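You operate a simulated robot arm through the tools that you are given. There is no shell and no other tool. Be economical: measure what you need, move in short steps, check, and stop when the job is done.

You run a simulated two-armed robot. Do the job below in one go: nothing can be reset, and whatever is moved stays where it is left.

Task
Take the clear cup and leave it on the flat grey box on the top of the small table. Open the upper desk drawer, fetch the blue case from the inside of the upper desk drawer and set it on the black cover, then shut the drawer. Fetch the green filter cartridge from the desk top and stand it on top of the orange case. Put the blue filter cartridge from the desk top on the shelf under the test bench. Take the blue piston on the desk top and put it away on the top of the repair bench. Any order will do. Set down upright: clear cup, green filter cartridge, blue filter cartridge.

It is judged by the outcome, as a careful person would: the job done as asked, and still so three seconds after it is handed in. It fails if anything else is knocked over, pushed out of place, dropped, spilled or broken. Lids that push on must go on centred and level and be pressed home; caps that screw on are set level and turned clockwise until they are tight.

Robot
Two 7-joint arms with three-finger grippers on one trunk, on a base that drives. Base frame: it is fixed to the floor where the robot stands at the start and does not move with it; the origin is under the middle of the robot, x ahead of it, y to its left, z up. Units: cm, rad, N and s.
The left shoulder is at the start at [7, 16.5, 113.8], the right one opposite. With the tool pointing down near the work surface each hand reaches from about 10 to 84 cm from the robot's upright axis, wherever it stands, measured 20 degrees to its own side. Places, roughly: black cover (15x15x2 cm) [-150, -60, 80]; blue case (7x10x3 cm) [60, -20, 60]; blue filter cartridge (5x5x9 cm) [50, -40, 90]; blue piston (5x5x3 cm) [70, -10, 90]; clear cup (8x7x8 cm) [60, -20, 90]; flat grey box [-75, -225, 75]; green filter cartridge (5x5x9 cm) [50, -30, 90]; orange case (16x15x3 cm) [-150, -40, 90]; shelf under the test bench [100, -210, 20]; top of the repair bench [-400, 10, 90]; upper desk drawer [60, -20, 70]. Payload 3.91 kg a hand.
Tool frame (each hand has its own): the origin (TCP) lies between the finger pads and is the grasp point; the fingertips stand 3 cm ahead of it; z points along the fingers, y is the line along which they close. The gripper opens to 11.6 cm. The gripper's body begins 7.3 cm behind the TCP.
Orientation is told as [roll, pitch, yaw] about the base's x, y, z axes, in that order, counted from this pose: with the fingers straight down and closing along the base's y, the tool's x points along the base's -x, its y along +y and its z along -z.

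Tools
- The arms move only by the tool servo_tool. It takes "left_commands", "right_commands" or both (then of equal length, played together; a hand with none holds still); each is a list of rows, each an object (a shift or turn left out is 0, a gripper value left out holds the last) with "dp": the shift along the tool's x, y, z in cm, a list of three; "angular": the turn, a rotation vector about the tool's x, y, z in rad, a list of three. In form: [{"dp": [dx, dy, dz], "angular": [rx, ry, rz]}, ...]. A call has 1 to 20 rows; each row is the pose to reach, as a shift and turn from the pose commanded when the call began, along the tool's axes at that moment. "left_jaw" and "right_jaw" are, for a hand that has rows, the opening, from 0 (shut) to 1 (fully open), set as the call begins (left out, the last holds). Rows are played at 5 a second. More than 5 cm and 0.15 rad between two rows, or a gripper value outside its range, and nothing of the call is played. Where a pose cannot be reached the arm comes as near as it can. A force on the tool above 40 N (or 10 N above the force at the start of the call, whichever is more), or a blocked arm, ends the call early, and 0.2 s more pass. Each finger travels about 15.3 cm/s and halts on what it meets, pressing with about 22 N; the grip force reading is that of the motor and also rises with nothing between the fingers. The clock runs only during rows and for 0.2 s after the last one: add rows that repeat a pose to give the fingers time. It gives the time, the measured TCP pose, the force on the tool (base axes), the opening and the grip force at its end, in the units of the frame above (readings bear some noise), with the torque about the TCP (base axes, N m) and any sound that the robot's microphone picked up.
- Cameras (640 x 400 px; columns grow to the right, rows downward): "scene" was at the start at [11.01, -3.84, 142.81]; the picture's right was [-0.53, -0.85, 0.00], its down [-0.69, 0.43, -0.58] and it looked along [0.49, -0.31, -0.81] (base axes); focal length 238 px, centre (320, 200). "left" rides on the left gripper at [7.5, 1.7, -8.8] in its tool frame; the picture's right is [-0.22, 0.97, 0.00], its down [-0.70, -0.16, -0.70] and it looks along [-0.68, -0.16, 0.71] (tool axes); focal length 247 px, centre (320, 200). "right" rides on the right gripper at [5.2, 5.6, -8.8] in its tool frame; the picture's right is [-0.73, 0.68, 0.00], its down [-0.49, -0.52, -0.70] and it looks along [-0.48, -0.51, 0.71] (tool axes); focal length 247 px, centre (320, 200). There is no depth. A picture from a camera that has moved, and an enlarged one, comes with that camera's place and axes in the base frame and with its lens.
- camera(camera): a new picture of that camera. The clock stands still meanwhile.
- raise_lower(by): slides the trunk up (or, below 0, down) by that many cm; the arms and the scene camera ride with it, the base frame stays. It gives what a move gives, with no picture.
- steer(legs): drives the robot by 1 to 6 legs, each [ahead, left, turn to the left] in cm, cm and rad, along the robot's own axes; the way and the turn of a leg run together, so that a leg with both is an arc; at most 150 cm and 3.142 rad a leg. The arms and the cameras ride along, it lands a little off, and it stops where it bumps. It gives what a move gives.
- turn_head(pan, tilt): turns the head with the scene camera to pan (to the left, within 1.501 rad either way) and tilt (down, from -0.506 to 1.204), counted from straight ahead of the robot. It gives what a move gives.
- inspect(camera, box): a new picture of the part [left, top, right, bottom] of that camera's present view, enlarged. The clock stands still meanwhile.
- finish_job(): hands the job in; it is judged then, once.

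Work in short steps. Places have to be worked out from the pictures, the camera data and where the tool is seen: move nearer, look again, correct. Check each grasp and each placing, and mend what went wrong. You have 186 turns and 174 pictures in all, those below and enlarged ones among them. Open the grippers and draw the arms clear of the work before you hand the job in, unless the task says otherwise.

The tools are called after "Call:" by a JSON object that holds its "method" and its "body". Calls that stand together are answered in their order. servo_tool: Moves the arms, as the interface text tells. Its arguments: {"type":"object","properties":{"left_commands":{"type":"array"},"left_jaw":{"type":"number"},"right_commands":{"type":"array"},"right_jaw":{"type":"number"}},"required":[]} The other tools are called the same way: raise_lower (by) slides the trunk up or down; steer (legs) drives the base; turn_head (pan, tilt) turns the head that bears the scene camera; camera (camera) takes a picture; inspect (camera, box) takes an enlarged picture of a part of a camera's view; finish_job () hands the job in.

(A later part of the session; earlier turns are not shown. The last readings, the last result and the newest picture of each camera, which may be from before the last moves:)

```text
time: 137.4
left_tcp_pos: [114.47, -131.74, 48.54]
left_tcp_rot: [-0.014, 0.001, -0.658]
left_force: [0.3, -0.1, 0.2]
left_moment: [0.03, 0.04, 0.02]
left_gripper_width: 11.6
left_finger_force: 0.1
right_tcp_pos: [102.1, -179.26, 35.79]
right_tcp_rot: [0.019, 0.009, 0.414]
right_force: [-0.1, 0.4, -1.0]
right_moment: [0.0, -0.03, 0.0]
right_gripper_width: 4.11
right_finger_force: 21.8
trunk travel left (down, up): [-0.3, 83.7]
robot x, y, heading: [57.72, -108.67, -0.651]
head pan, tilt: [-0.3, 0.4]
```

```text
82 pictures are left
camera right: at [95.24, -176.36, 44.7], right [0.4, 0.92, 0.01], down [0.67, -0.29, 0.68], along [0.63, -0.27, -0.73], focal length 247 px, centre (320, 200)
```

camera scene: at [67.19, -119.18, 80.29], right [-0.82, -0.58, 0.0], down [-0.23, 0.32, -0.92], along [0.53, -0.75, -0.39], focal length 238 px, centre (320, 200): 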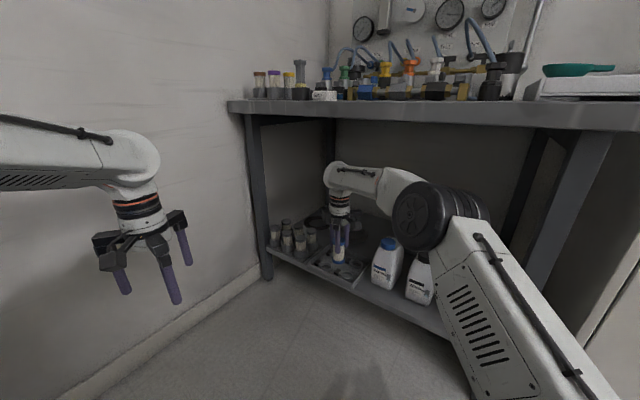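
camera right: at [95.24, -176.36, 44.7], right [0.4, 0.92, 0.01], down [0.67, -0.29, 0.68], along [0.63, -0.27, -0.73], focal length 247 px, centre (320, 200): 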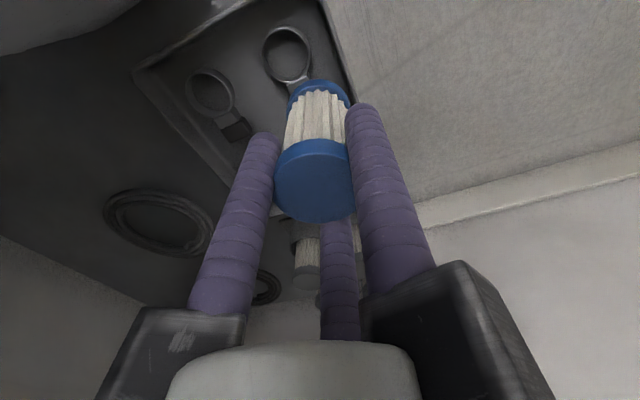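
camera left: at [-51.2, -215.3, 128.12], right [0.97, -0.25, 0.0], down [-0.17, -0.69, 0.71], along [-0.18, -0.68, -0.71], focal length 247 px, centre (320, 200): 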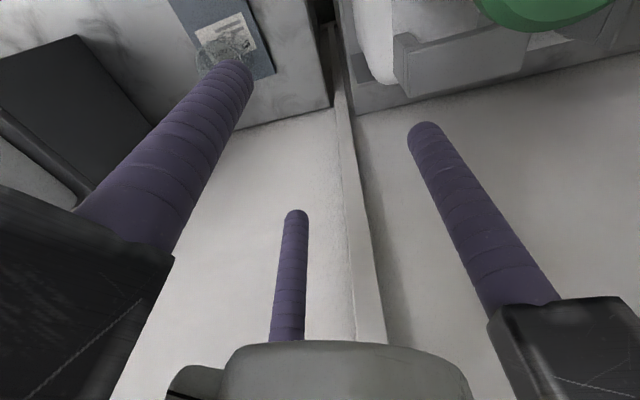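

Elbow is now well below the bench top. The ring on the shelf lies at ≈[110,-208]; free dark shelf at about [94,-205]. Drive the base in (-y 24.5).

Call:
{"method": "steer", "body": {"legs": [[6.2, -10.6, 0], [6.2, -10.7, 0]]}}

Call:
{"method": "camera", "body": {"camera": "right"}}

Call:
{"method": "camera", "body": {"camera": "scene"}}

```text
time: 139.5
left_tcp_pos: [111.12, -156.63, 48.39]
left_tcp_rot: [-0.013, -0.002, -0.663]
left_force: [0.8, -0.1, -0.1]
left_moment: [-0.01, 0.05, -0.02]
left_gripper_width: 11.64
left_finger_force: 0.0
right_tcp_pos: [98.57, -203.71, 35.77]
right_tcp_rot: [0.021, 0.01, 0.408]
right_force: [-0.4, 0.1, -0.8]
right_moment: [0.04, -0.01, 0.05]
right_gripper_width: 4.13
right_finger_force: 21.3
trunk travel left (down, up): [-0.3, 83.7]
robot x, y, heading: [54.8, -133.21, -0.661]
head pan, tilt: [-0.3, 0.4]
```

```text
81 pictures are left
camera right: at [91.7, -200.88, 44.7], right [0.4, 0.92, 0.01], down [0.67, -0.3, 0.68], along [0.63, -0.27, -0.73], focal length 247 px, centre (320, 200)
```

right: 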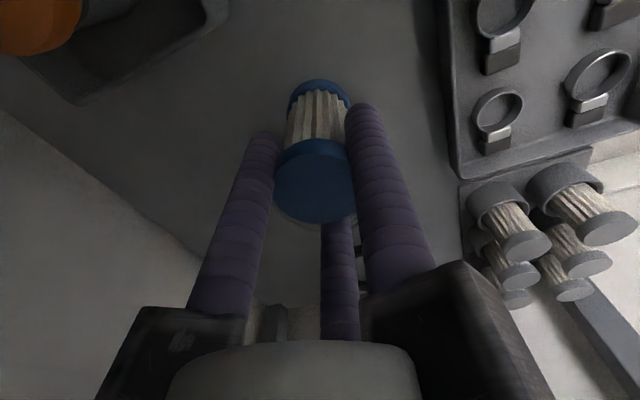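

```text
80 pictures are left
camera scene: at [63.93, -143.59, 80.29], right [-0.82, -0.57, 0.0], down [-0.22, 0.32, -0.92], along [0.53, -0.75, -0.39], focal length 238 px, centre (320, 200)
```

scene: 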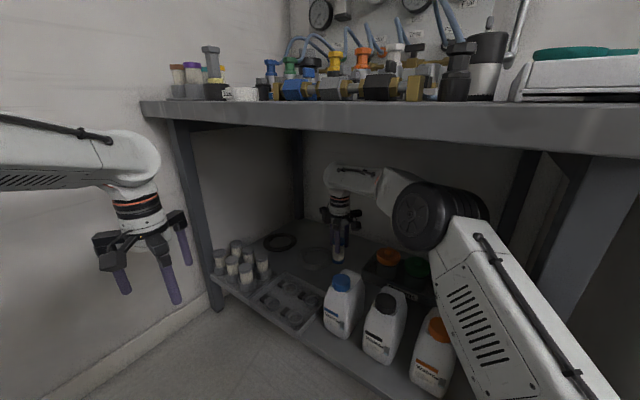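

Spot under the cartridge ([98.6,-203.7]) is clear of ring and dark bin. Lower toward the shelf.

Call:
{"method": "servo_tool", "body": {"right_commands": [{"dp": [0, 0, 1.5]}, {"dp": [0, 0, 3]}, {"dp": [0, 0, 4.5]}, {"dp": [0, 0, 5.5]}]}}

Call:
{"method": "inspect", "body": {"camera": "scene", "box": [280, 190, 420, 310]}}

```text
time: 140.5
left_tcp_pos: [111.1, -156.5, 48.43]
left_tcp_rot: [-0.012, 0.0, -0.663]
left_force: [0.1, 0.7, -0.1]
left_moment: [-0.01, 0.0, 0.03]
left_gripper_width: 11.58
left_finger_force: 0.1
right_tcp_pos: [98.56, -203.72, 30.28]
right_tcp_rot: [0.021, 0.011, 0.407]
right_force: [0.3, 0.4, -0.8]
right_moment: [-0.01, -0.01, 0.03]
right_gripper_width: 4.13
right_finger_force: 21.8
trunk travel left (down, up): [-0.3, 83.7]
robot x, y, heading: [54.84, -132.96, -0.662]
head pan, tilt: [-0.3, 0.4]
```

```text
3.33 times, centred on (350, 250) of scene
camera zoom: at [63.93, -143.59, 80.29], right [-0.82, -0.57, 0.0], down [-0.22, 0.32, -0.92], along [0.53, -0.75, -0.39], focal length 792 px, centre (220, 33)
```

zoom: 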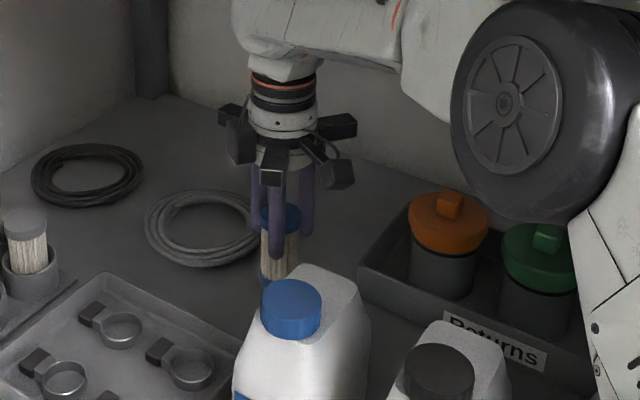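

Shift 1 cm away from the ring and lower until contact.

Call:
{"method": "servo_tool", "body": {"right_commands": [{"dp": [0.9, 0.4, 0.6]}, {"dp": [0.9, 0.4, 1.2]}, {"dp": [0.9, 0.4, 1.6]}]}}

Call:
{"method": "servo_tool", "body": {"right_commands": [{"dp": [0, 0, 0.4]}, {"dp": [0, 0, 0.7]}]}}

```text
time: 141.3
left_tcp_pos: [111.1, -156.55, 48.52]
left_tcp_rot: [-0.013, 0.0, -0.664]
left_force: [-0.3, 0.7, 0.2]
left_moment: [0.02, 0.0, 0.01]
left_gripper_width: 11.61
left_finger_force: 0.0
right_tcp_pos: [97.38, -203.58, 28.7]
right_tcp_rot: [0.02, 0.011, 0.407]
right_force: [-0.1, -0.6, -1.4]
right_moment: [0.0, 0.0, 0.0]
right_gripper_width: 4.11
right_finger_force: 21.9
trunk travel left (down, up): [-0.3, 83.7]
robot x, y, heading: [54.93, -133.12, -0.66]
head pan, tilt: [-0.3, 0.4]
```

```text
time: 141.9
left_tcp_pos: [111.03, -156.41, 48.43]
left_tcp_rot: [-0.014, -0.002, -0.662]
left_force: [-0.6, 0.0, -0.5]
left_moment: [-0.02, -0.02, 0.02]
left_gripper_width: 11.59
left_finger_force: 0.1
right_tcp_pos: [97.52, -203.67, 28.0]
right_tcp_rot: [0.02, 0.012, 0.409]
right_force: [-0.2, 1.6, 3.6]
right_moment: [-0.02, 0.02, -0.01]
right_gripper_width: 4.11
right_finger_force: 22.2
trunk travel left (down, up): [-0.3, 83.7]
robot x, y, heading: [54.9, -133.21, -0.655]
head pan, tilt: [-0.3, 0.4]
```

Contact begins (Fz rising to 3.6). One more 0.2 cm then open to 7 cm and rise.

Call:
{"method": "servo_tool", "body": {"right_commands": [{"dp": [0, 0, 0.2]}, {"dp": [0, 0, 0.2]}]}}

Call:
{"method": "servo_tool", "body": {"right_commands": [{"dp": [0, 0, 0]}, {"dp": [0, 0, 0]}, {"dp": [0, 0, 0]}], "right_jaw": 0.6}}

Call:
{"method": "inspect", "body": {"camera": "scene", "box": [280, 190, 420, 310]}}

```text
time: 142.5
left_tcp_pos: [111.03, -156.43, 48.57]
left_tcp_rot: [-0.014, -0.001, -0.662]
left_force: [-0.6, 0.6, -0.1]
left_moment: [-0.02, 0.01, 0.03]
left_gripper_width: 11.6
left_finger_force: 0.0
right_tcp_pos: [97.48, -203.7, 27.96]
right_tcp_rot: [0.015, 0.01, 0.407]
right_force: [-1.7, 2.9, 12.5]
right_moment: [0.0, -0.06, -0.01]
right_gripper_width: 4.11
right_finger_force: 22.2
trunk travel left (down, up): [-0.3, 83.7]
robot x, y, heading: [55.16, -132.85, -0.66]
head pan, tilt: [-0.3, 0.4]
```

```text
time: 143.3
left_tcp_pos: [111.15, -156.36, 48.49]
left_tcp_rot: [-0.015, 0.001, -0.664]
left_force: [0.3, 0.4, 0.3]
left_moment: [-0.03, -0.01, -0.01]
left_gripper_width: 11.58
left_finger_force: 0.1
right_tcp_pos: [97.37, -203.68, 27.71]
right_tcp_rot: [0.02, 0.011, 0.407]
right_force: [-0.1, 0.1, -0.2]
right_moment: [0.0, -0.04, 0.0]
right_gripper_width: 6.95
right_finger_force: 0.2
trunk travel left (down, up): [-0.3, 83.7]
robot x, y, heading: [54.91, -133.07, -0.658]
head pan, tilt: [-0.3, 0.4]
```

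```text
3.33 times, centred on (350, 250) of scene
camera zoom: at [63.93, -143.58, 80.29], right [-0.82, -0.57, 0.0], down [-0.22, 0.32, -0.92], along [0.53, -0.75, -0.39], focal length 792 px, centre (220, 33)
```

zoom: 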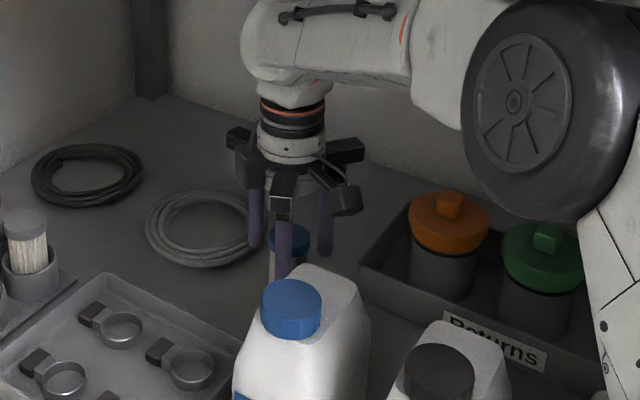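

Released; raise the hand 11 cm and look.

Call:
{"method": "servo_tool", "body": {"right_commands": [{"dp": [0, 0, -2]}, {"dp": [0, 0, -5]}, {"dp": [0, 0, -8]}, {"dp": [0, 0, -11]}]}}

Call:
{"method": "inspect", "body": {"camera": "scene", "box": [280, 190, 420, 310]}}

```text
time: 144.3
left_tcp_pos: [111.15, -156.36, 48.47]
left_tcp_rot: [-0.013, 0.001, -0.665]
left_force: [1.0, -0.4, 0.2]
left_moment: [-0.01, 0.01, 0.0]
left_gripper_width: 11.58
left_finger_force: 0.0
right_tcp_pos: [97.78, -203.79, 38.94]
right_tcp_rot: [0.018, 0.009, 0.407]
right_force: [-0.5, 0.2, -0.4]
right_moment: [0.02, -0.02, 0.03]
right_gripper_width: 6.96
right_finger_force: 0.1
trunk travel left (down, up): [-0.3, 83.7]
robot x, y, heading: [54.68, -132.91, -0.657]
head pan, tilt: [-0.3, 0.4]
```

```text
3.33 times, centred on (350, 250) of scene
camera zoom: at [63.93, -143.59, 80.29], right [-0.82, -0.57, 0.0], down [-0.22, 0.32, -0.92], along [0.53, -0.75, -0.39], focal length 792 px, centre (220, 33)
```

zoom: 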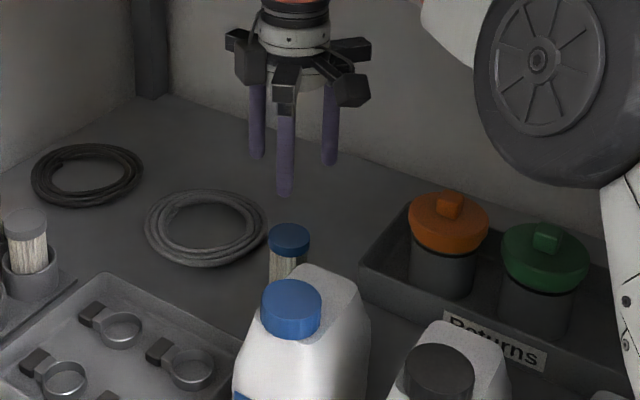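

Blue cartridge stands upright on the shelf. Back out along the same path.

Call:
{"method": "steer", "body": {"legs": [[-12.4, 21.3, 0]]}}

Call:
{"method": "servo_tool", "body": {"right_commands": [{"dp": [-1.8, 3.6, 0]}, {"dp": [-3.6, 7.2, 0]}, {"dp": [-4, 11, 0]}, {"dp": [-4, 15, 0]}, {"dp": [-2, 19, 0]}, {"dp": [0, 23, 0]}, {"dp": [2, 27, 0]}, {"dp": [3, 31, 0]}]}}

Call:
{"method": "camera", "body": {"camera": "scene"}}

```text
time: 146.1
left_tcp_pos: [114.68, -131.52, 48.45]
left_tcp_rot: [-0.013, -0.001, -0.653]
left_force: [-0.2, 0.3, 0.0]
left_moment: [-0.01, -0.02, -0.02]
left_gripper_width: 11.6
left_finger_force: 0.0
right_tcp_pos: [101.77, -179.11, 39.04]
right_tcp_rot: [0.021, 0.011, 0.418]
right_force: [-0.1, 0.6, 0.4]
right_moment: [0.03, 0.0, 0.01]
right_gripper_width: 6.95
right_finger_force: 0.0
trunk travel left (down, up): [-0.3, 83.7]
robot x, y, heading: [58.14, -108.6, -0.649]
head pan, tilt: [-0.3, 0.4]
```

```text
time: 147.9
left_tcp_pos: [114.67, -131.57, 48.38]
left_tcp_rot: [-0.015, 0.0, -0.653]
left_force: [-0.4, 0.2, 0.0]
left_moment: [0.0, 0.01, 0.02]
left_gripper_width: 11.61
left_finger_force: 0.1
right_tcp_pos: [86.15, -151.97, 39.5]
right_tcp_rot: [0.019, 0.013, 0.418]
right_force: [0.4, 1.2, 0.2]
right_moment: [-0.01, -0.01, 0.0]
right_gripper_width: 6.96
right_finger_force: 0.1
trunk travel left (down, up): [-0.3, 83.7]
robot x, y, heading: [58.25, -108.65, -0.651]
head pan, tilt: [-0.3, 0.4]
```

```text
76 pictures are left
camera scene: at [67.37, -119.14, 80.29], right [-0.81, -0.58, 0.0], down [-0.23, 0.32, -0.92], along [0.54, -0.75, -0.39], focal length 238 px, centre (320, 200)
```

scene: 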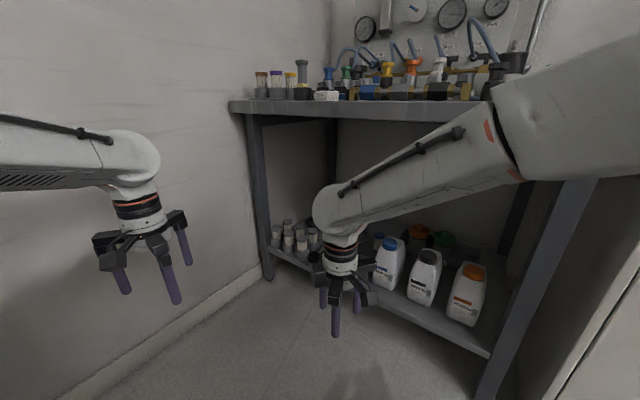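

Now the drawer. My rear leaves no room to back away facing the desk, so I'll stand facing +y beside the desk's end and pull the handle sideways with the left hand. First raise the trunk.

Call:
{"method": "raise_lower", "body": {"by": 40}}

Call:
{"method": "raise_lower", "body": {"by": 27}}

Call:
{"method": "steer", "body": {"legs": [[-40, -14, 0]]}}

```text
time: 151.7
left_tcp_pos: [114.75, -131.6, 88.45]
left_tcp_rot: [-0.014, 0.0, -0.652]
left_force: [0.5, -0.6, -0.5]
left_moment: [0.01, 0.02, -0.02]
left_gripper_width: 11.61
left_finger_force: 0.1
right_tcp_pos: [86.07, -151.97, 79.62]
right_tcp_rot: [0.019, 0.01, 0.417]
right_force: [-0.1, 0.0, -0.5]
right_moment: [-0.04, -0.02, 0.01]
right_gripper_width: 6.95
right_finger_force: 0.2
trunk travel left (down, up): [-40.3, 43.7]
robot x, y, heading: [57.97, -108.39, -0.646]
head pan, tilt: [-0.3, 0.4]
```

```text
time: 154.4
left_tcp_pos: [114.78, -131.61, 115.47]
left_tcp_rot: [-0.014, 0.001, -0.651]
left_force: [0.5, 0.1, 0.4]
left_moment: [0.0, 0.05, -0.01]
left_gripper_width: 11.56
left_finger_force: 0.1
right_tcp_pos: [86.1, -151.96, 106.66]
right_tcp_rot: [0.019, 0.01, 0.417]
right_force: [0.6, -0.3, 0.7]
right_moment: [-0.02, 0.02, 0.01]
right_gripper_width: 6.94
right_finger_force: 0.1
trunk travel left (down, up): [-67.3, 16.7]
robot x, y, heading: [58.14, -109.0, -0.653]
head pan, tilt: [-0.3, 0.4]
```

```text
time: 157.1
left_tcp_pos: [73.27, -117.98, 115.42]
left_tcp_rot: [-0.015, 0.0, -0.661]
left_force: [0.5, -0.2, -0.1]
left_moment: [0.01, 0.02, 0.01]
left_gripper_width: 11.61
left_finger_force: 0.1
right_tcp_pos: [44.8, -138.24, 106.49]
right_tcp_rot: [0.02, 0.012, 0.41]
right_force: [-1.1, 0.3, -0.3]
right_moment: [-0.01, 0.0, -0.02]
right_gripper_width: 6.95
right_finger_force: 0.1
trunk travel left (down, up): [-67.3, 16.7]
robot x, y, heading: [16.87, -94.58, -0.654]
head pan, tilt: [-0.3, 0.4]
```

Rotate left 2.22 rad in place (hands are above desk height).

Call:
{"method": "steer", "body": {"legs": [[0, 0, 2.225]]}}

Call:
{"method": "turn_head", "body": {"pan": -0.15, "tilt": 0.85}}

Call:
{"method": "camera", "body": {"camera": "scene"}}

```text
time: 162.7
left_tcp_pos: [3.6, -35.17, 115.34]
left_tcp_rot: [-0.013, 0.0, 1.523]
left_force: [-0.2, 0.5, -0.4]
left_moment: [-0.01, -0.02, -0.01]
left_gripper_width: 11.6
left_finger_force: 0.1
right_tcp_pos: [36.55, -46.98, 106.57]
right_tcp_rot: [0.018, 0.01, 2.593]
right_force: [0.6, 0.6, 0.6]
right_moment: [0.02, 0.01, 0.01]
right_gripper_width: 6.96
right_finger_force: 0.0
trunk travel left (down, up): [-67.3, 16.7]
robot x, y, heading: [17.03, -94.42, 1.531]
head pan, tilt: [-0.3, 0.4]
```

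```text
time: 163.6
left_tcp_pos: [3.59, -35.09, 115.5]
left_tcp_rot: [-0.012, -0.001, 1.524]
left_force: [0.5, 0.4, -0.3]
left_moment: [0.0, -0.01, 0.01]
left_gripper_width: 11.58
left_finger_force: 0.1
right_tcp_pos: [36.54, -46.96, 106.5]
right_tcp_rot: [0.019, 0.013, 2.595]
right_force: [0.1, 0.3, 0.0]
right_moment: [0.01, 0.03, -0.02]
right_gripper_width: 6.95
right_finger_force: 0.0
trunk travel left (down, up): [-67.3, 16.7]
robot x, y, heading: [16.86, -94.2, 1.528]
head pan, tilt: [-0.15, 0.85]
```

```text
75 pictures are left
camera scene: at [18.47, -81.92, 143.39], right [0.98, -0.19, 0.0], down [-0.14, -0.74, -0.66], along [0.13, 0.65, -0.75], focal length 238 px, centre (320, 200)
```

scene: 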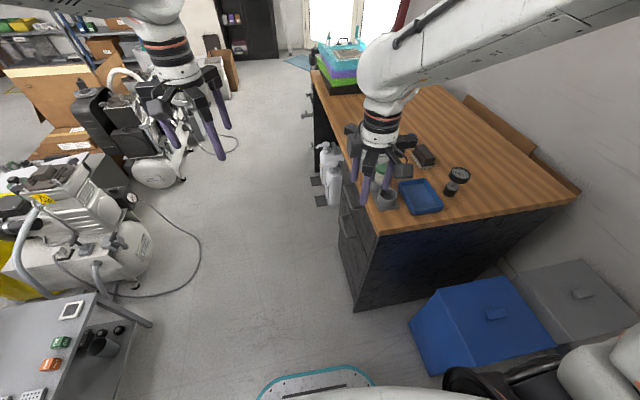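

Clear view. Move ahead 18 cm so the drawer handle is in front of me.

Call:
{"method": "steer", "body": {"legs": [[18, 0, 0.04]]}}

Call:
{"method": "inspect", "body": {"camera": "scene", "box": [260, 130, 460, 330]}}

```text
time: 165.1
left_tcp_pos: [1.81, -18.36, 115.52]
left_tcp_rot: [-0.014, -0.001, 1.565]
left_force: [-0.3, -0.9, 0.8]
left_moment: [0.01, 0.04, -0.03]
left_gripper_width: 11.62
left_finger_force: 0.1
right_tcp_pos: [35.23, -28.81, 106.49]
right_tcp_rot: [0.017, 0.011, 2.635]
right_force: [-0.3, 0.0, 0.2]
right_moment: [0.03, 0.03, 0.0]
right_gripper_width: 6.95
right_finger_force: 0.0
trunk travel left (down, up): [-67.3, 16.7]
robot x, y, heading: [17.02, -77.24, 1.572]
head pan, tilt: [-0.15, 0.85]
```

```text
2.00 times, centred on (360, 230) of scene
camera zoom: at [18.38, -64.63, 143.4], right [0.99, -0.15, 0.0], down [-0.12, -0.74, -0.66], along [0.1, 0.65, -0.75], focal length 476 px, centre (240, 140)
```

zoom: 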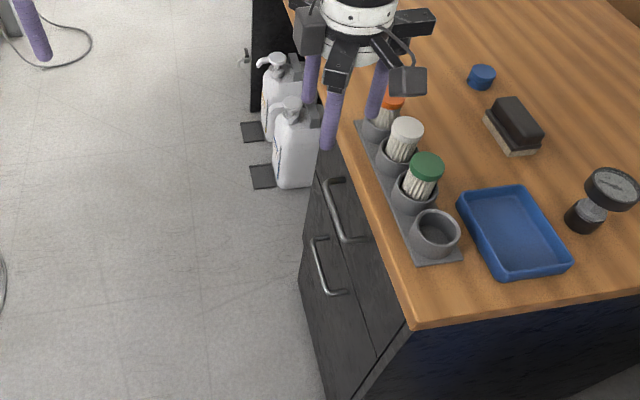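

Handle bar works out at about [41.3, -23.6, 75], 10 cm long along y. Turn the left hand to point along +x (single finger down) while lowering.

Call:
{"method": "servo_tool", "body": {"left_commands": [{"dp": [0.5, 0, 1.5], "angular": [0.143, 0, 0]}, {"dp": [1, 0, 3], "angular": [0.286, 0, 0]}, {"dp": [1.5, 0, 4.5], "angular": [0.428, 0, 0]}, {"dp": [2, 0, 6], "angular": [0.571, 0, 0]}, {"dp": [2.5, 0, 7.5], "angular": [0.714, 0, 0]}, {"dp": [3, 0, 9], "angular": [0.857, 0, 0]}, {"dp": [3.5, 0, 11], "angular": [1.0, 0, 0]}, {"dp": [4, 0, 13], "angular": [1.142, 0, 0]}, {"dp": [4.5, 0, 15], "angular": [1.285, 0, 0]}, {"dp": [5, 0, 17], "angular": [1.428, 0, 0]}, {"dp": [5.2, 0, 19], "angular": [1.571, 0, 0]}, {"dp": [5.2, 0, 20], "angular": [1.571, 0, 0]}], "left_jaw": 0.6}}

Call:
{"method": "camera", "body": {"camera": "scene"}}

```text
time: 167.7
left_tcp_pos: [1.72, -23.53, 95.48]
left_tcp_rot: [-1.586, -0.002, 1.564]
left_force: [0.1, -0.3, -0.2]
left_moment: [-0.02, 0.04, -0.01]
left_gripper_width: 6.96
left_finger_force: 0.1
right_tcp_pos: [35.08, -28.9, 106.59]
right_tcp_rot: [0.019, 0.01, 2.635]
right_force: [-0.5, 0.1, 0.9]
right_moment: [-0.02, -0.02, 0.03]
right_gripper_width: 6.97
right_finger_force: 0.0
trunk travel left (down, up): [-67.3, 16.7]
robot x, y, heading: [17.06, -77.23, 1.569]
head pan, tilt: [-0.15, 0.85]
```

```text
73 pictures are left
camera scene: at [18.39, -64.54, 143.39], right [0.99, -0.15, 0.0], down [-0.12, -0.74, -0.66], along [0.1, 0.65, -0.75], focal length 238 px, centre (320, 200)
```

scene: 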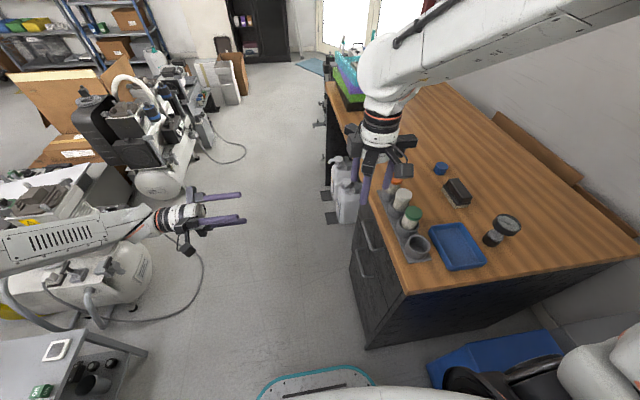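

Pose works. Now lower to z≈76 and approach to x≈30 in front of the handle.

Call:
{"method": "servo_tool", "body": {"left_commands": [{"dp": [0, 4.5, 1]}, {"dp": [0, 9, 2]}, {"dp": [0, 13.5, 4]}, {"dp": [0, 17.5, 6]}, {"dp": [0, 19.7, 10]}, {"dp": [0, 19.7, 14.5]}, {"dp": [0, 19.7, 19]}, {"dp": [0, 19.7, 23.5]}, {"dp": [0, 19.7, 28]}, {"dp": [0, 19.7, 28]}]}}

Call:
{"method": "camera", "body": {"camera": "left"}}

Call:
{"method": "inspect", "body": {"camera": "scene", "box": [280, 170, 440, 330]}}

```text
time: 169.9
left_tcp_pos: [30.17, -23.8, 76.15]
left_tcp_rot: [-1.587, -0.002, 1.565]
left_force: [-0.1, -0.2, 1.0]
left_moment: [0.01, 0.04, -0.02]
left_gripper_width: 6.98
left_finger_force: 0.1
right_tcp_pos: [35.03, -28.9, 106.49]
right_tcp_rot: [0.019, 0.011, 2.635]
right_force: [-0.3, -1.0, 0.3]
right_moment: [-0.01, -0.01, 0.02]
right_gripper_width: 6.95
right_finger_force: 0.1
trunk travel left (down, up): [-67.3, 16.7]
robot x, y, heading: [17.14, -77.84, 1.568]
head pan, tilt: [-0.15, 0.85]
```

```text
72 pictures are left
camera left: at [21.2, -31.15, 74.18], right [0.02, 0.22, -0.97], down [-0.7, 0.7, 0.15], along [0.72, 0.68, 0.17], focal length 247 px, centre (320, 200)
```

left: 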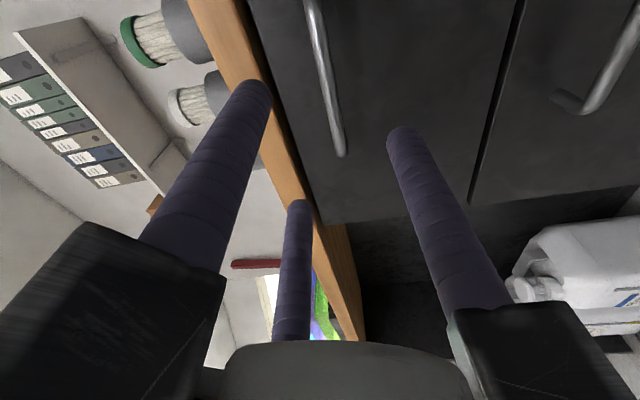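

```text
2.50 times, centred on (360, 250) of scene
camera zoom: at [18.28, -64.52, 143.39], right [0.99, -0.15, 0.0], down [-0.12, -0.74, -0.66], along [0.1, 0.65, -0.75], focal length 594 px, centre (220, 75)
```

zoom: 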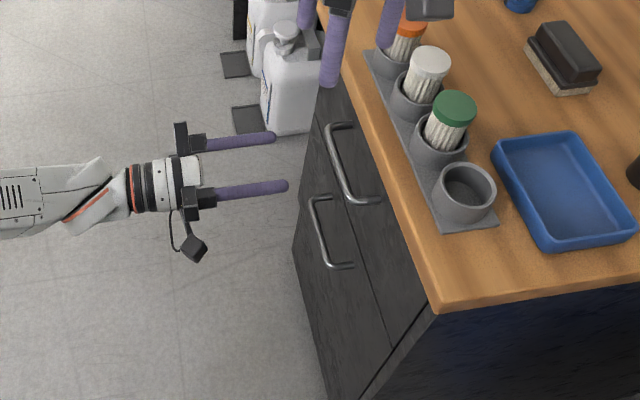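

Bar confirmed at z≈75.5, x≈40.8; it will pass between the fingers. Advance to TCP x≈40 and close.

Call:
{"method": "servo_tool", "body": {"left_commands": [{"dp": [0, 0, 3]}, {"dp": [0, 0, 6]}, {"dp": [0, 0, 8.5]}, {"dp": [0, 0, 9.8]}, {"dp": [0, 0, 9.8]}]}}

Call:
{"method": "servo_tool", "body": {"left_commands": [{"dp": [0, 0, 0]}, {"dp": [0, 0, 0]}, {"dp": [0, 0, 0]}, {"dp": [0, 0, 0]}], "left_jaw": 0}}

Call:
{"method": "camera", "body": {"camera": "left"}}

```text
time: 171.1
left_tcp_pos: [40.02, -23.81, 76.27]
left_tcp_rot: [-1.586, -0.002, 1.564]
left_force: [1.0, 0.6, 0.5]
left_moment: [-0.01, 0.01, -0.02]
left_gripper_width: 6.97
left_finger_force: 0.0
right_tcp_pos: [35.02, -28.88, 106.55]
right_tcp_rot: [0.017, 0.012, 2.634]
right_force: [0.2, -0.4, -0.2]
right_moment: [0.02, -0.03, -0.01]
right_gripper_width: 6.96
right_finger_force: 0.0
trunk travel left (down, up): [-67.3, 16.7]
robot x, y, heading: [17.54, -77.62, 1.568]
head pan, tilt: [-0.15, 0.85]
```

```text
time: 172.1
left_tcp_pos: [40.11, -23.8, 76.0]
left_tcp_rot: [-1.582, 0.002, 1.563]
left_force: [-1.2, -4.8, -21.6]
left_moment: [0.05, 0.21, 0.61]
left_gripper_width: 2.11
left_finger_force: 45.2
right_tcp_pos: [35.22, -28.82, 106.45]
right_tcp_rot: [0.021, 0.01, 2.634]
right_force: [0.1, -0.1, -0.1]
right_moment: [-0.01, 0.01, -0.03]
right_gripper_width: 6.95
right_finger_force: 0.0
trunk travel left (down, up): [-67.3, 16.7]
robot x, y, heading: [17.62, -76.88, 1.567]
head pan, tilt: [-0.15, 0.85]
```

```text
70 pictures are left
camera left: at [31.17, -31.22, 74.09], right [0.01, 0.22, -0.97], down [-0.7, 0.7, 0.15], along [0.72, 0.68, 0.16], focal length 247 px, centre (320, 200)
```

left: 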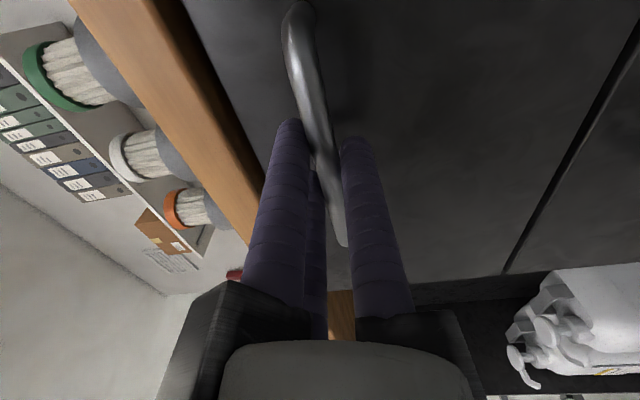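

Handle is gripped. Relieve the vertical load by moving 0.3 cm down and start pulling.

Call:
{"method": "servo_tool", "body": {"left_commands": [{"dp": [0, 0.3, 0]}, {"dp": [0, 0.3, -1]}, {"dp": [0, 0.3, -2]}, {"dp": [0, 0.3, -3.5]}, {"dp": [0, 0.3, -5]}]}}

```text
time: 173.3
left_tcp_pos: [34.88, -23.74, 75.96]
left_tcp_rot: [-1.586, 0.001, 1.561]
left_force: [-0.8, -12.5, -15.3]
left_moment: [-0.08, 0.16, 0.45]
left_gripper_width: 2.05
left_finger_force: 45.5
right_tcp_pos: [35.08, -28.94, 106.59]
right_tcp_rot: [0.019, 0.013, 2.634]
right_force: [0.5, 0.1, 0.7]
right_moment: [-0.03, -0.02, 0.02]
right_gripper_width: 6.95
right_finger_force: 0.0
trunk travel left (down, up): [-67.3, 16.7]
robot x, y, heading: [17.04, -77.14, 1.566]
head pan, tilt: [-0.15, 0.85]
```

The drawer slides. Continue pulling 20 cm with slight relief.

Call:
{"method": "servo_tool", "body": {"left_commands": [{"dp": [0.2, 0.2, -2]}, {"dp": [0.2, 0.2, -4]}, {"dp": [0.2, 0.2, -6]}, {"dp": [0.2, 0.2, -8]}, {"dp": [0.2, 0.2, -10]}, {"dp": [0.2, 0.2, -12]}, {"dp": [0.2, 0.2, -14]}, {"dp": [0.2, 0.2, -16]}, {"dp": [0.2, 0.2, -18]}, {"dp": [0.2, 0.2, -20]}]}}

Call:
{"method": "camera", "body": {"camera": "scene"}}

```text
time: 175.3
left_tcp_pos: [17.84, -23.89, 75.94]
left_tcp_rot: [-1.598, -0.006, 1.561]
left_force: [-1.8, -13.1, 14.9]
left_moment: [-0.48, -0.21, 1.59]
left_gripper_width: 2.05
left_finger_force: 44.5
right_tcp_pos: [34.95, -28.85, 106.63]
right_tcp_rot: [0.018, 0.012, 2.633]
right_force: [-0.5, -0.2, 0.2]
right_moment: [-0.03, -0.05, -0.02]
right_gripper_width: 6.94
right_finger_force: 0.2
trunk travel left (down, up): [-67.3, 16.7]
robot x, y, heading: [17.49, -77.75, 1.568]
head pan, tilt: [-0.15, 0.85]
stopped in row 9 (left hand): the force on the tool passed its limit at 41 N (the readings are from after the stop); the commanded pose is now the measured one
```

```text
69 pictures are left
camera scene: at [18.26, -64.68, 143.35], right [0.99, -0.15, 0.0], down [-0.11, -0.74, -0.66], along [0.1, 0.65, -0.75], focal length 238 px, centre (320, 200)
```

scene: 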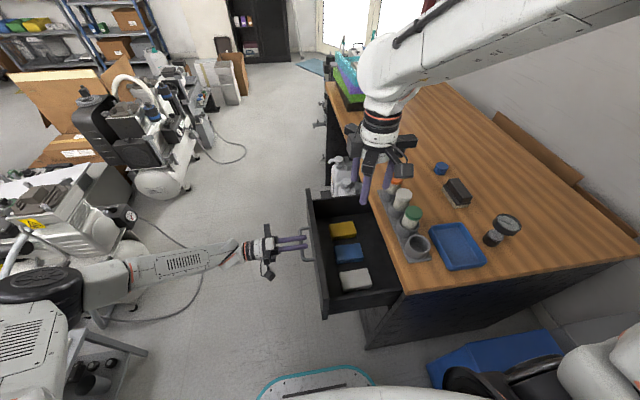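

The drawer is open at its stop (~22 cm): yellow, blue and white cases inside; blue at about [36,-21.8]. I bring the right hand above it with yaw 90° (single finger toward -x).

Call:
{"method": "servo_tool", "body": {"right_commands": [{"dp": [-0.5, -1, 0.5], "angular": [0, 0, 0.14]}, {"dp": [-1, -2, 1], "angular": [0, 0, 0.28]}, {"dp": [-1.5, -3, 2], "angular": [0, 0, 0.42]}, {"dp": [-2, -4, 4], "angular": [0, 0, 0.56]}, {"dp": [-2.5, -5, 6], "angular": [0, 0, 0.7]}, {"dp": [-3, -6, 8], "angular": [0, 0, 0.84]}, {"dp": [-3.4, -6.1, 10], "angular": [0, 0, 0.98]}, {"dp": [-3.4, -6.1, 12], "angular": [0, 0, 1.064]}, {"dp": [-3.4, -6.1, 12], "angular": [0, 0, 1.064]}], "right_jaw": 1}}

Call:
{"method": "camera", "body": {"camera": "right"}}

Call:
{"method": "inspect", "body": {"camera": "scene", "box": [290, 170, 430, 330]}}

```text
time: 177.3
left_tcp_pos: [17.68, -23.9, 75.93]
left_tcp_rot: [-1.591, -0.006, 1.562]
left_force: [1.6, -12.7, 22.2]
left_moment: [-0.56, -0.22, -1.27]
left_gripper_width: 2.06
left_finger_force: 44.6
right_tcp_pos: [35.15, -22.39, 94.55]
right_tcp_rot: [0.0, 0.02, 1.566]
right_force: [-0.1, -0.4, 0.6]
right_moment: [0.0, 0.02, 0.04]
right_gripper_width: 11.62
right_finger_force: 0.2
trunk travel left (down, up): [-67.3, 16.7]
robot x, y, heading: [17.15, -77.27, 1.57]
head pan, tilt: [-0.15, 0.85]
```

```text
68 pictures are left
camera right: at [29.56, -27.44, 103.34], right [-0.68, 0.73, -0.01], down [0.52, 0.5, 0.69], along [0.51, 0.46, -0.72], focal length 247 px, centre (320, 200)
```

right: 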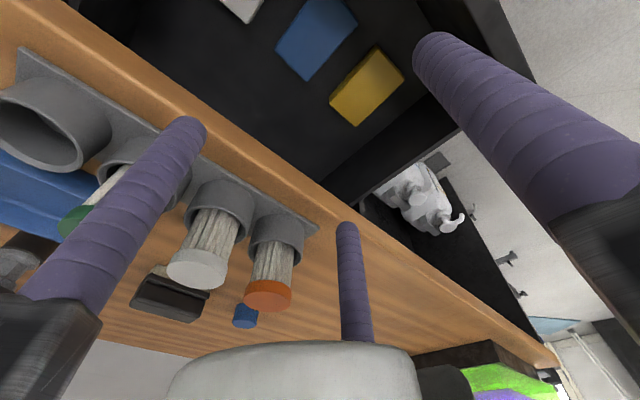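

```text
2.50 times, centred on (360, 250) of scene
camera zoom: at [18.39, -64.89, 143.43], right [0.99, -0.15, 0.0], down [-0.12, -0.74, -0.66], along [0.1, 0.65, -0.75], focal length 594 px, centre (220, 75)
```

zoom: 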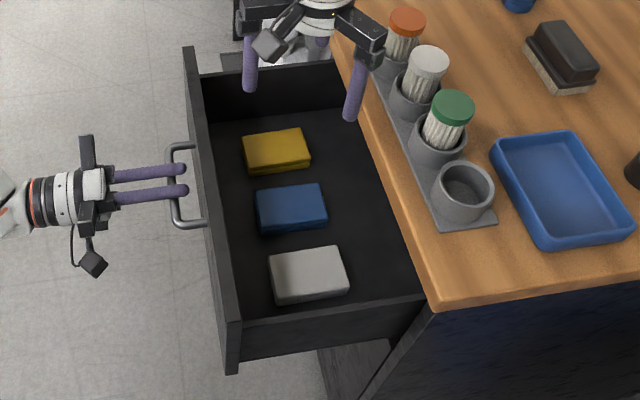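

Blue case: x 30.5–40, y −20.4…−26.4, top z≈65. I release the handle and withdraw the left hand so I can raise the trunk (steeper right forearm over the rack).

Call:
{"method": "servo_tool", "body": {"left_commands": [{"dp": [0, 0, 0]}, {"dp": [0, 0, 0]}, {"dp": [0, 0, 0]}, {"dp": [0, 0, -3]}, {"dp": [0, 0, -7]}, {"dp": [0, 0, -11]}], "left_jaw": 0.6}}

Call:
{"method": "raise_lower", "body": {"by": 12}}

Call:
{"method": "servo_tool", "body": {"right_commands": [{"dp": [0.3, 0.3, 4]}, {"dp": [0.6, 0.6, 8]}, {"dp": [1, 1, 12]}, {"dp": [1, 1, 16]}, {"dp": [1, 1, 20]}, {"dp": [1, 1, 24]}], "right_jaw": 0.785}}

Call:
{"method": "camera", "body": {"camera": "scene"}}

Call:
{"method": "camera", "body": {"camera": "right"}}

```text
time: 178.7
left_tcp_pos: [6.8, -23.61, 75.43]
left_tcp_rot: [-1.592, -0.005, 1.562]
left_force: [-0.5, 0.1, -0.3]
left_moment: [-0.01, 0.0, 0.02]
left_gripper_width: 6.98
left_finger_force: 0.0
right_tcp_pos: [35.1, -22.11, 94.47]
right_tcp_rot: [-0.002, 0.024, 1.57]
right_force: [-0.8, 0.2, -0.1]
right_moment: [-0.01, -0.02, 0.05]
right_gripper_width: 11.58
right_finger_force: 0.1
trunk travel left (down, up): [-67.3, 16.7]
robot x, y, heading: [17.06, -77.49, 1.565]
head pan, tilt: [-0.15, 0.85]
```

```text
time: 180.2
left_tcp_pos: [6.8, -23.61, 87.52]
left_tcp_rot: [-1.591, -0.003, 1.563]
left_force: [-0.1, 0.3, -0.6]
left_moment: [0.01, 0.0, 0.01]
left_gripper_width: 6.96
left_finger_force: 0.0
right_tcp_pos: [35.2, -22.07, 106.44]
right_tcp_rot: [0.0, 0.025, 1.568]
right_force: [0.8, -0.1, 0.3]
right_moment: [0.02, 0.0, 0.0]
right_gripper_width: 11.62
right_finger_force: 0.1
trunk travel left (down, up): [-79.3, 4.7]
robot x, y, heading: [17.44, -77.49, 1.565]
head pan, tilt: [-0.15, 0.85]
```

```text
time: 181.6
left_tcp_pos: [6.81, -23.48, 87.5]
left_tcp_rot: [-1.59, -0.003, 1.565]
left_force: [0.0, 0.7, 0.6]
left_moment: [0.02, 0.0, -0.02]
left_gripper_width: 6.96
left_finger_force: 0.0
right_tcp_pos: [34.03, -23.61, 82.42]
right_tcp_rot: [-0.002, 0.021, 1.57]
right_force: [0.2, -0.2, -0.7]
right_moment: [-0.05, -0.01, -0.04]
right_gripper_width: 9.08
right_finger_force: 0.0
trunk travel left (down, up): [-79.3, 4.7]
robot x, y, heading: [17.24, -77.12, 1.568]
head pan, tilt: [-0.15, 0.85]
```

```text
66 pictures are left
camera scene: at [18.39, -64.34, 155.38], right [0.99, -0.15, 0.0], down [-0.12, -0.74, -0.66], along [0.1, 0.65, -0.75], focal length 238 px, centre (320, 200)
```

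scene: 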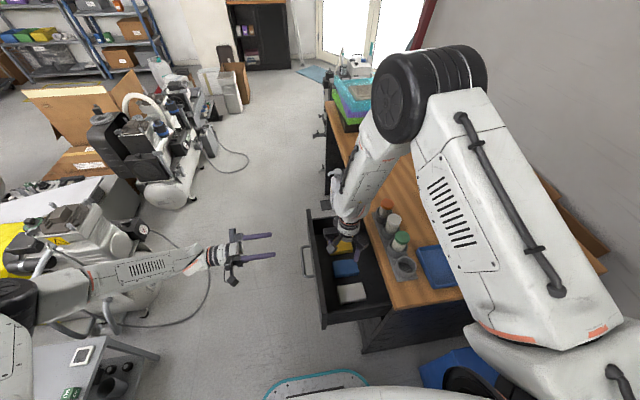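

```text
65 pictures are left
camera right: at [28.39, -28.68, 91.23], right [-0.68, 0.73, -0.02], down [0.52, 0.5, 0.69], along [0.51, 0.46, -0.72], focal length 247 px, centre (320, 200)
```

right: 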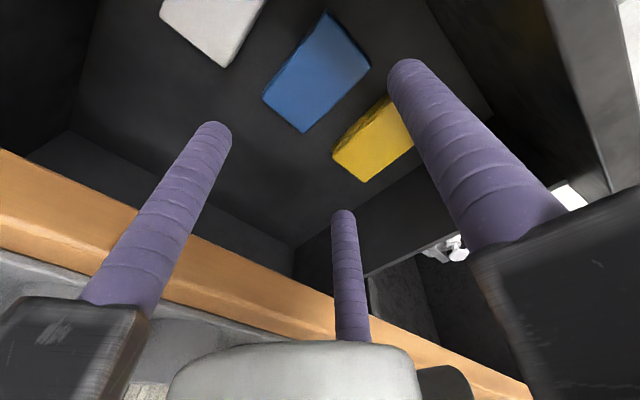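

Case centre [35.3,-23.7]; the hand is aligned ([34.0,-23.6]). Descend to TCP≈66.

Call:
{"method": "servo_tool", "body": {"right_commands": [{"dp": [0, 0, 4]}, {"dp": [0, 0, 8]}, {"dp": [0, 0, 12]}, {"dp": [0, 0, 14.5]}, {"dp": [0, 0, 16.3]}]}}

Call:
{"method": "camera", "body": {"camera": "right"}}

```text
time: 182.8
left_tcp_pos: [6.79, -23.57, 87.63]
left_tcp_rot: [-1.59, -0.005, 1.564]
left_force: [-0.3, 0.6, -0.5]
left_moment: [-0.01, 0.02, -0.01]
left_gripper_width: 6.94
left_finger_force: 0.0
right_tcp_pos: [34.24, -23.96, 66.14]
right_tcp_rot: [0.0, 0.022, 1.567]
right_force: [-0.5, -0.6, 1.2]
right_moment: [0.09, -0.06, -0.01]
right_gripper_width: 9.09
right_finger_force: 0.1
trunk travel left (down, up): [-79.3, 4.7]
robot x, y, heading: [17.53, -77.37, 1.564]
head pan, tilt: [-0.15, 0.85]
```

```text
64 pictures are left
camera right: at [28.67, -29.08, 74.96], right [-0.68, 0.73, -0.02], down [0.52, 0.5, 0.69], along [0.51, 0.46, -0.72], focal length 247 px, centre (320, 200)
```

right: 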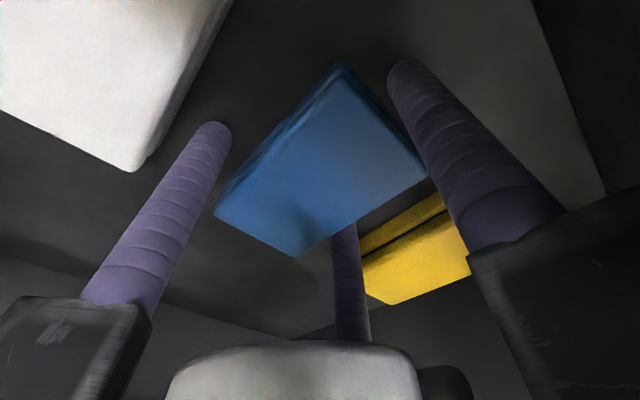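

The case sits between the three fingers. Close.

Call:
{"method": "servo_tool", "body": {"right_commands": [{"dp": [0, 0, 0]}, {"dp": [0, 0, 0]}, {"dp": [0, 0, 0]}, {"dp": [0, 0, 0]}], "right_jaw": 0.2}}

Call:
{"method": "camera", "body": {"camera": "right"}}

```text
time: 183.8
left_tcp_pos: [6.79, -23.57, 87.38]
left_tcp_rot: [-1.589, -0.003, 1.565]
left_force: [0.6, 0.6, -0.5]
left_moment: [0.01, 0.0, -0.01]
left_gripper_width: 7.0
left_finger_force: 0.0
right_tcp_pos: [34.32, -23.89, 66.14]
right_tcp_rot: [0.0, 0.021, 1.569]
right_force: [0.7, 2.0, 2.7]
right_moment: [0.13, -0.09, -0.01]
right_gripper_width: 7.35
right_finger_force: 20.9
trunk travel left (down, up): [-79.3, 4.7]
robot x, y, heading: [17.67, -77.38, 1.569]
head pan, tilt: [-0.15, 0.85]
```

```text
63 pictures are left
camera right: at [28.66, -29.04, 74.97], right [-0.68, 0.73, -0.02], down [0.52, 0.5, 0.69], along [0.51, 0.46, -0.72], focal length 247 px, centre (320, 200)
```

right: 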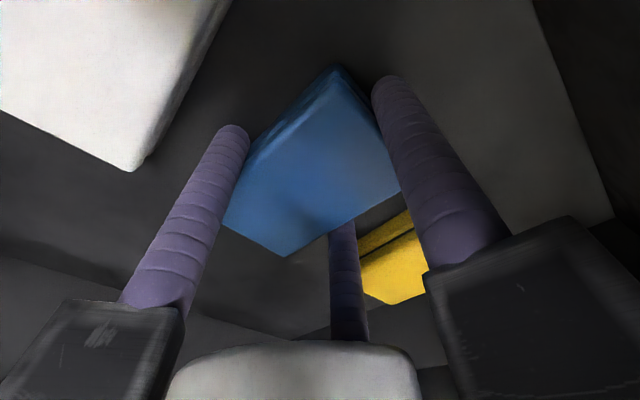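

All three fingers hold (7.35). Lift slowly.

Call:
{"method": "servo_tool", "body": {"right_commands": [{"dp": [0, 0, -0.5]}, {"dp": [0, 0, -1.5]}, {"dp": [0, 0, -3]}, {"dp": [0, 0, -5]}, {"dp": [0, 0, -7.5]}, {"dp": [0, 0, -10]}]}}

Call:
{"method": "camera", "body": {"camera": "right"}}

```text
time: 185.2
left_tcp_pos: [6.86, -23.72, 87.59]
left_tcp_rot: [-1.591, -0.003, 1.563]
left_force: [0.4, 0.7, -0.2]
left_moment: [0.02, 0.0, 0.01]
left_gripper_width: 6.98
left_finger_force: 0.0
right_tcp_pos: [34.2, -24.0, 76.1]
right_tcp_rot: [0.002, 0.024, 1.57]
right_force: [1.0, 0.0, -0.5]
right_moment: [0.0, -0.01, -0.02]
right_gripper_width: 7.35
right_finger_force: 21.8
trunk travel left (down, up): [-79.3, 4.7]
robot x, y, heading: [17.55, -77.08, 1.567]
head pan, tilt: [-0.15, 0.85]
```

```text
62 pictures are left
camera right: at [28.57, -29.04, 84.95], right [-0.68, 0.73, -0.02], down [0.52, 0.5, 0.69], along [0.51, 0.46, -0.72], focal length 247 px, centre (320, 200)
```

right: 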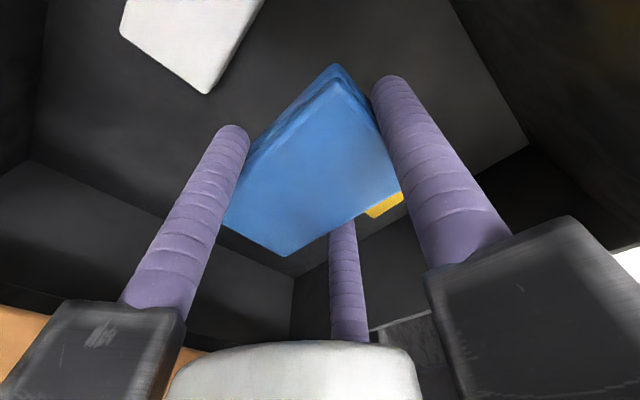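

Case held. Lift it well clear, then lower the trunk 12 so the left hand lines up with the handle again.

Call:
{"method": "servo_tool", "body": {"right_commands": [{"dp": [0, 0, -4]}, {"dp": [0, 0, -8]}, {"dp": [0, 0, -12]}, {"dp": [0, 0, -16]}, {"dp": [0, 0, -20]}, {"dp": [0, 0, -24]}, {"dp": [0, 0, -28]}, {"dp": [0, 0, -32]}]}}

Call:
{"method": "raise_lower", "body": {"by": -12}}

Call:
{"method": "servo_tool", "body": {"left_commands": [{"dp": [0, 0, 3]}, {"dp": [0, 0, 6]}, {"dp": [0, 0, 9]}, {"dp": [0, 0, 12]}, {"dp": [0, 0, 15]}, {"dp": [0, 0, 18]}, {"dp": [0, 0, 21]}, {"dp": [0, 0, 24]}, {"dp": [0, 0, 27]}, {"dp": [0, 0, 30]}, {"dp": [0, 0, 32.5]}, {"dp": [0, 0, 34]}]}}

Call:
{"method": "inspect", "body": {"camera": "scene", "box": [260, 130, 460, 330]}}

```text
time: 187.0
left_tcp_pos: [6.86, -23.54, 87.56]
left_tcp_rot: [-1.59, -0.005, 1.564]
left_force: [0.1, -1.2, 0.4]
left_moment: [0.0, -0.01, 0.02]
left_gripper_width: 6.97
left_finger_force: 0.1
right_tcp_pos: [33.86, -23.41, 107.95]
right_tcp_rot: [0.0, 0.023, 1.567]
right_force: [-0.3, 0.0, -1.1]
right_moment: [-0.01, 0.01, -0.01]
right_gripper_width: 7.34
right_finger_force: 22.4
trunk travel left (down, up): [-79.3, 4.7]
robot x, y, heading: [17.46, -77.15, 1.565]
head pan, tilt: [-0.15, 0.85]
```

```text
time: 188.5
left_tcp_pos: [6.77, -23.65, 75.59]
left_tcp_rot: [-1.591, -0.004, 1.563]
left_force: [-0.7, -0.1, -0.2]
left_moment: [-0.02, -0.02, -0.01]
left_gripper_width: 6.91
left_finger_force: 0.0
right_tcp_pos: [34.02, -23.25, 95.94]
right_tcp_rot: [0.0, 0.024, 1.569]
right_force: [0.5, 0.3, -0.7]
right_moment: [0.04, -0.02, 0.02]
right_gripper_width: 7.32
right_finger_force: 22.3
trunk travel left (down, up): [-67.3, 16.7]
robot x, y, heading: [17.46, -77.69, 1.572]
head pan, tilt: [-0.15, 0.85]
```

```text
time: 191.1
left_tcp_pos: [40.9, -23.84, 76.27]
left_tcp_rot: [-1.591, -0.002, 1.564]
left_force: [0.4, 0.3, 1.0]
left_moment: [0.0, -0.03, 0.0]
left_gripper_width: 6.95
left_finger_force: 0.1
right_tcp_pos: [34.08, -23.19, 95.97]
right_tcp_rot: [0.0, 0.023, 1.568]
right_force: [0.6, 0.7, -0.8]
right_moment: [0.0, 0.01, -0.02]
right_gripper_width: 7.32
right_finger_force: 21.6
trunk travel left (down, up): [-67.3, 16.7]
robot x, y, heading: [17.22, -77.44, 1.568]
head pan, tilt: [-0.15, 0.85]
```

```text
2.00 times, centred on (360, 230) of scene
camera zoom: at [18.43, -64.5, 143.38], right [0.99, -0.15, 0.0], down [-0.12, -0.74, -0.66], along [0.1, 0.65, -0.75], focal length 476 px, centre (240, 140)
```

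zoom: 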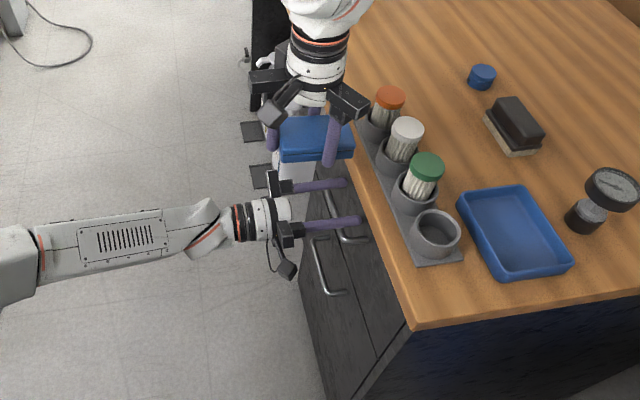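

Drawer almost shut; push a bit more until it seats.

Call:
{"method": "servo_tool", "body": {"left_commands": [{"dp": [0, 0, 0.6]}, {"dp": [0, 0, 1.2]}, {"dp": [0, 0, 1.8]}, {"dp": [0, 0, 2.2]}]}}

Call:
{"method": "camera", "body": {"camera": "left"}}

```text
time: 191.9
left_tcp_pos: [41.73, -23.63, 75.9]
left_tcp_rot: [-1.585, -0.003, 1.573]
left_force: [-21.9, -5.4, 4.7]
left_moment: [-0.24, 0.76, -0.2]
left_gripper_width: 6.72
left_finger_force: 0.2
right_tcp_pos: [33.59, -23.33, 95.98]
right_tcp_rot: [-0.001, 0.023, 1.571]
right_force: [0.1, 0.5, -0.8]
right_moment: [-0.03, 0.05, -0.01]
right_gripper_width: 7.29
right_finger_force: 21.9
trunk travel left (down, up): [-67.3, 16.7]
robot x, y, heading: [17.12, -77.38, 1.57]
head pan, tilt: [-0.15, 0.85]
stopped in row 4 (left hand): the force on the tool passed its limit at 47 N (the readings are from after the stop); the commanded pose is now the measured one
```

```text
60 pictures are left
camera left: at [32.83, -31.14, 73.84], right [0.01, 0.23, -0.97], down [-0.7, 0.69, 0.15], along [0.71, 0.68, 0.17], focal length 247 px, centre (320, 200)
```

left: 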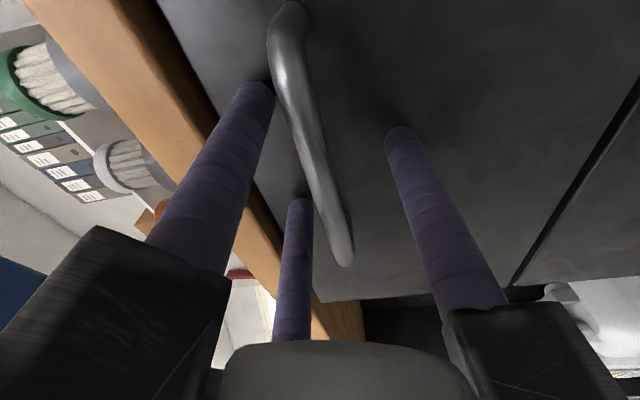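

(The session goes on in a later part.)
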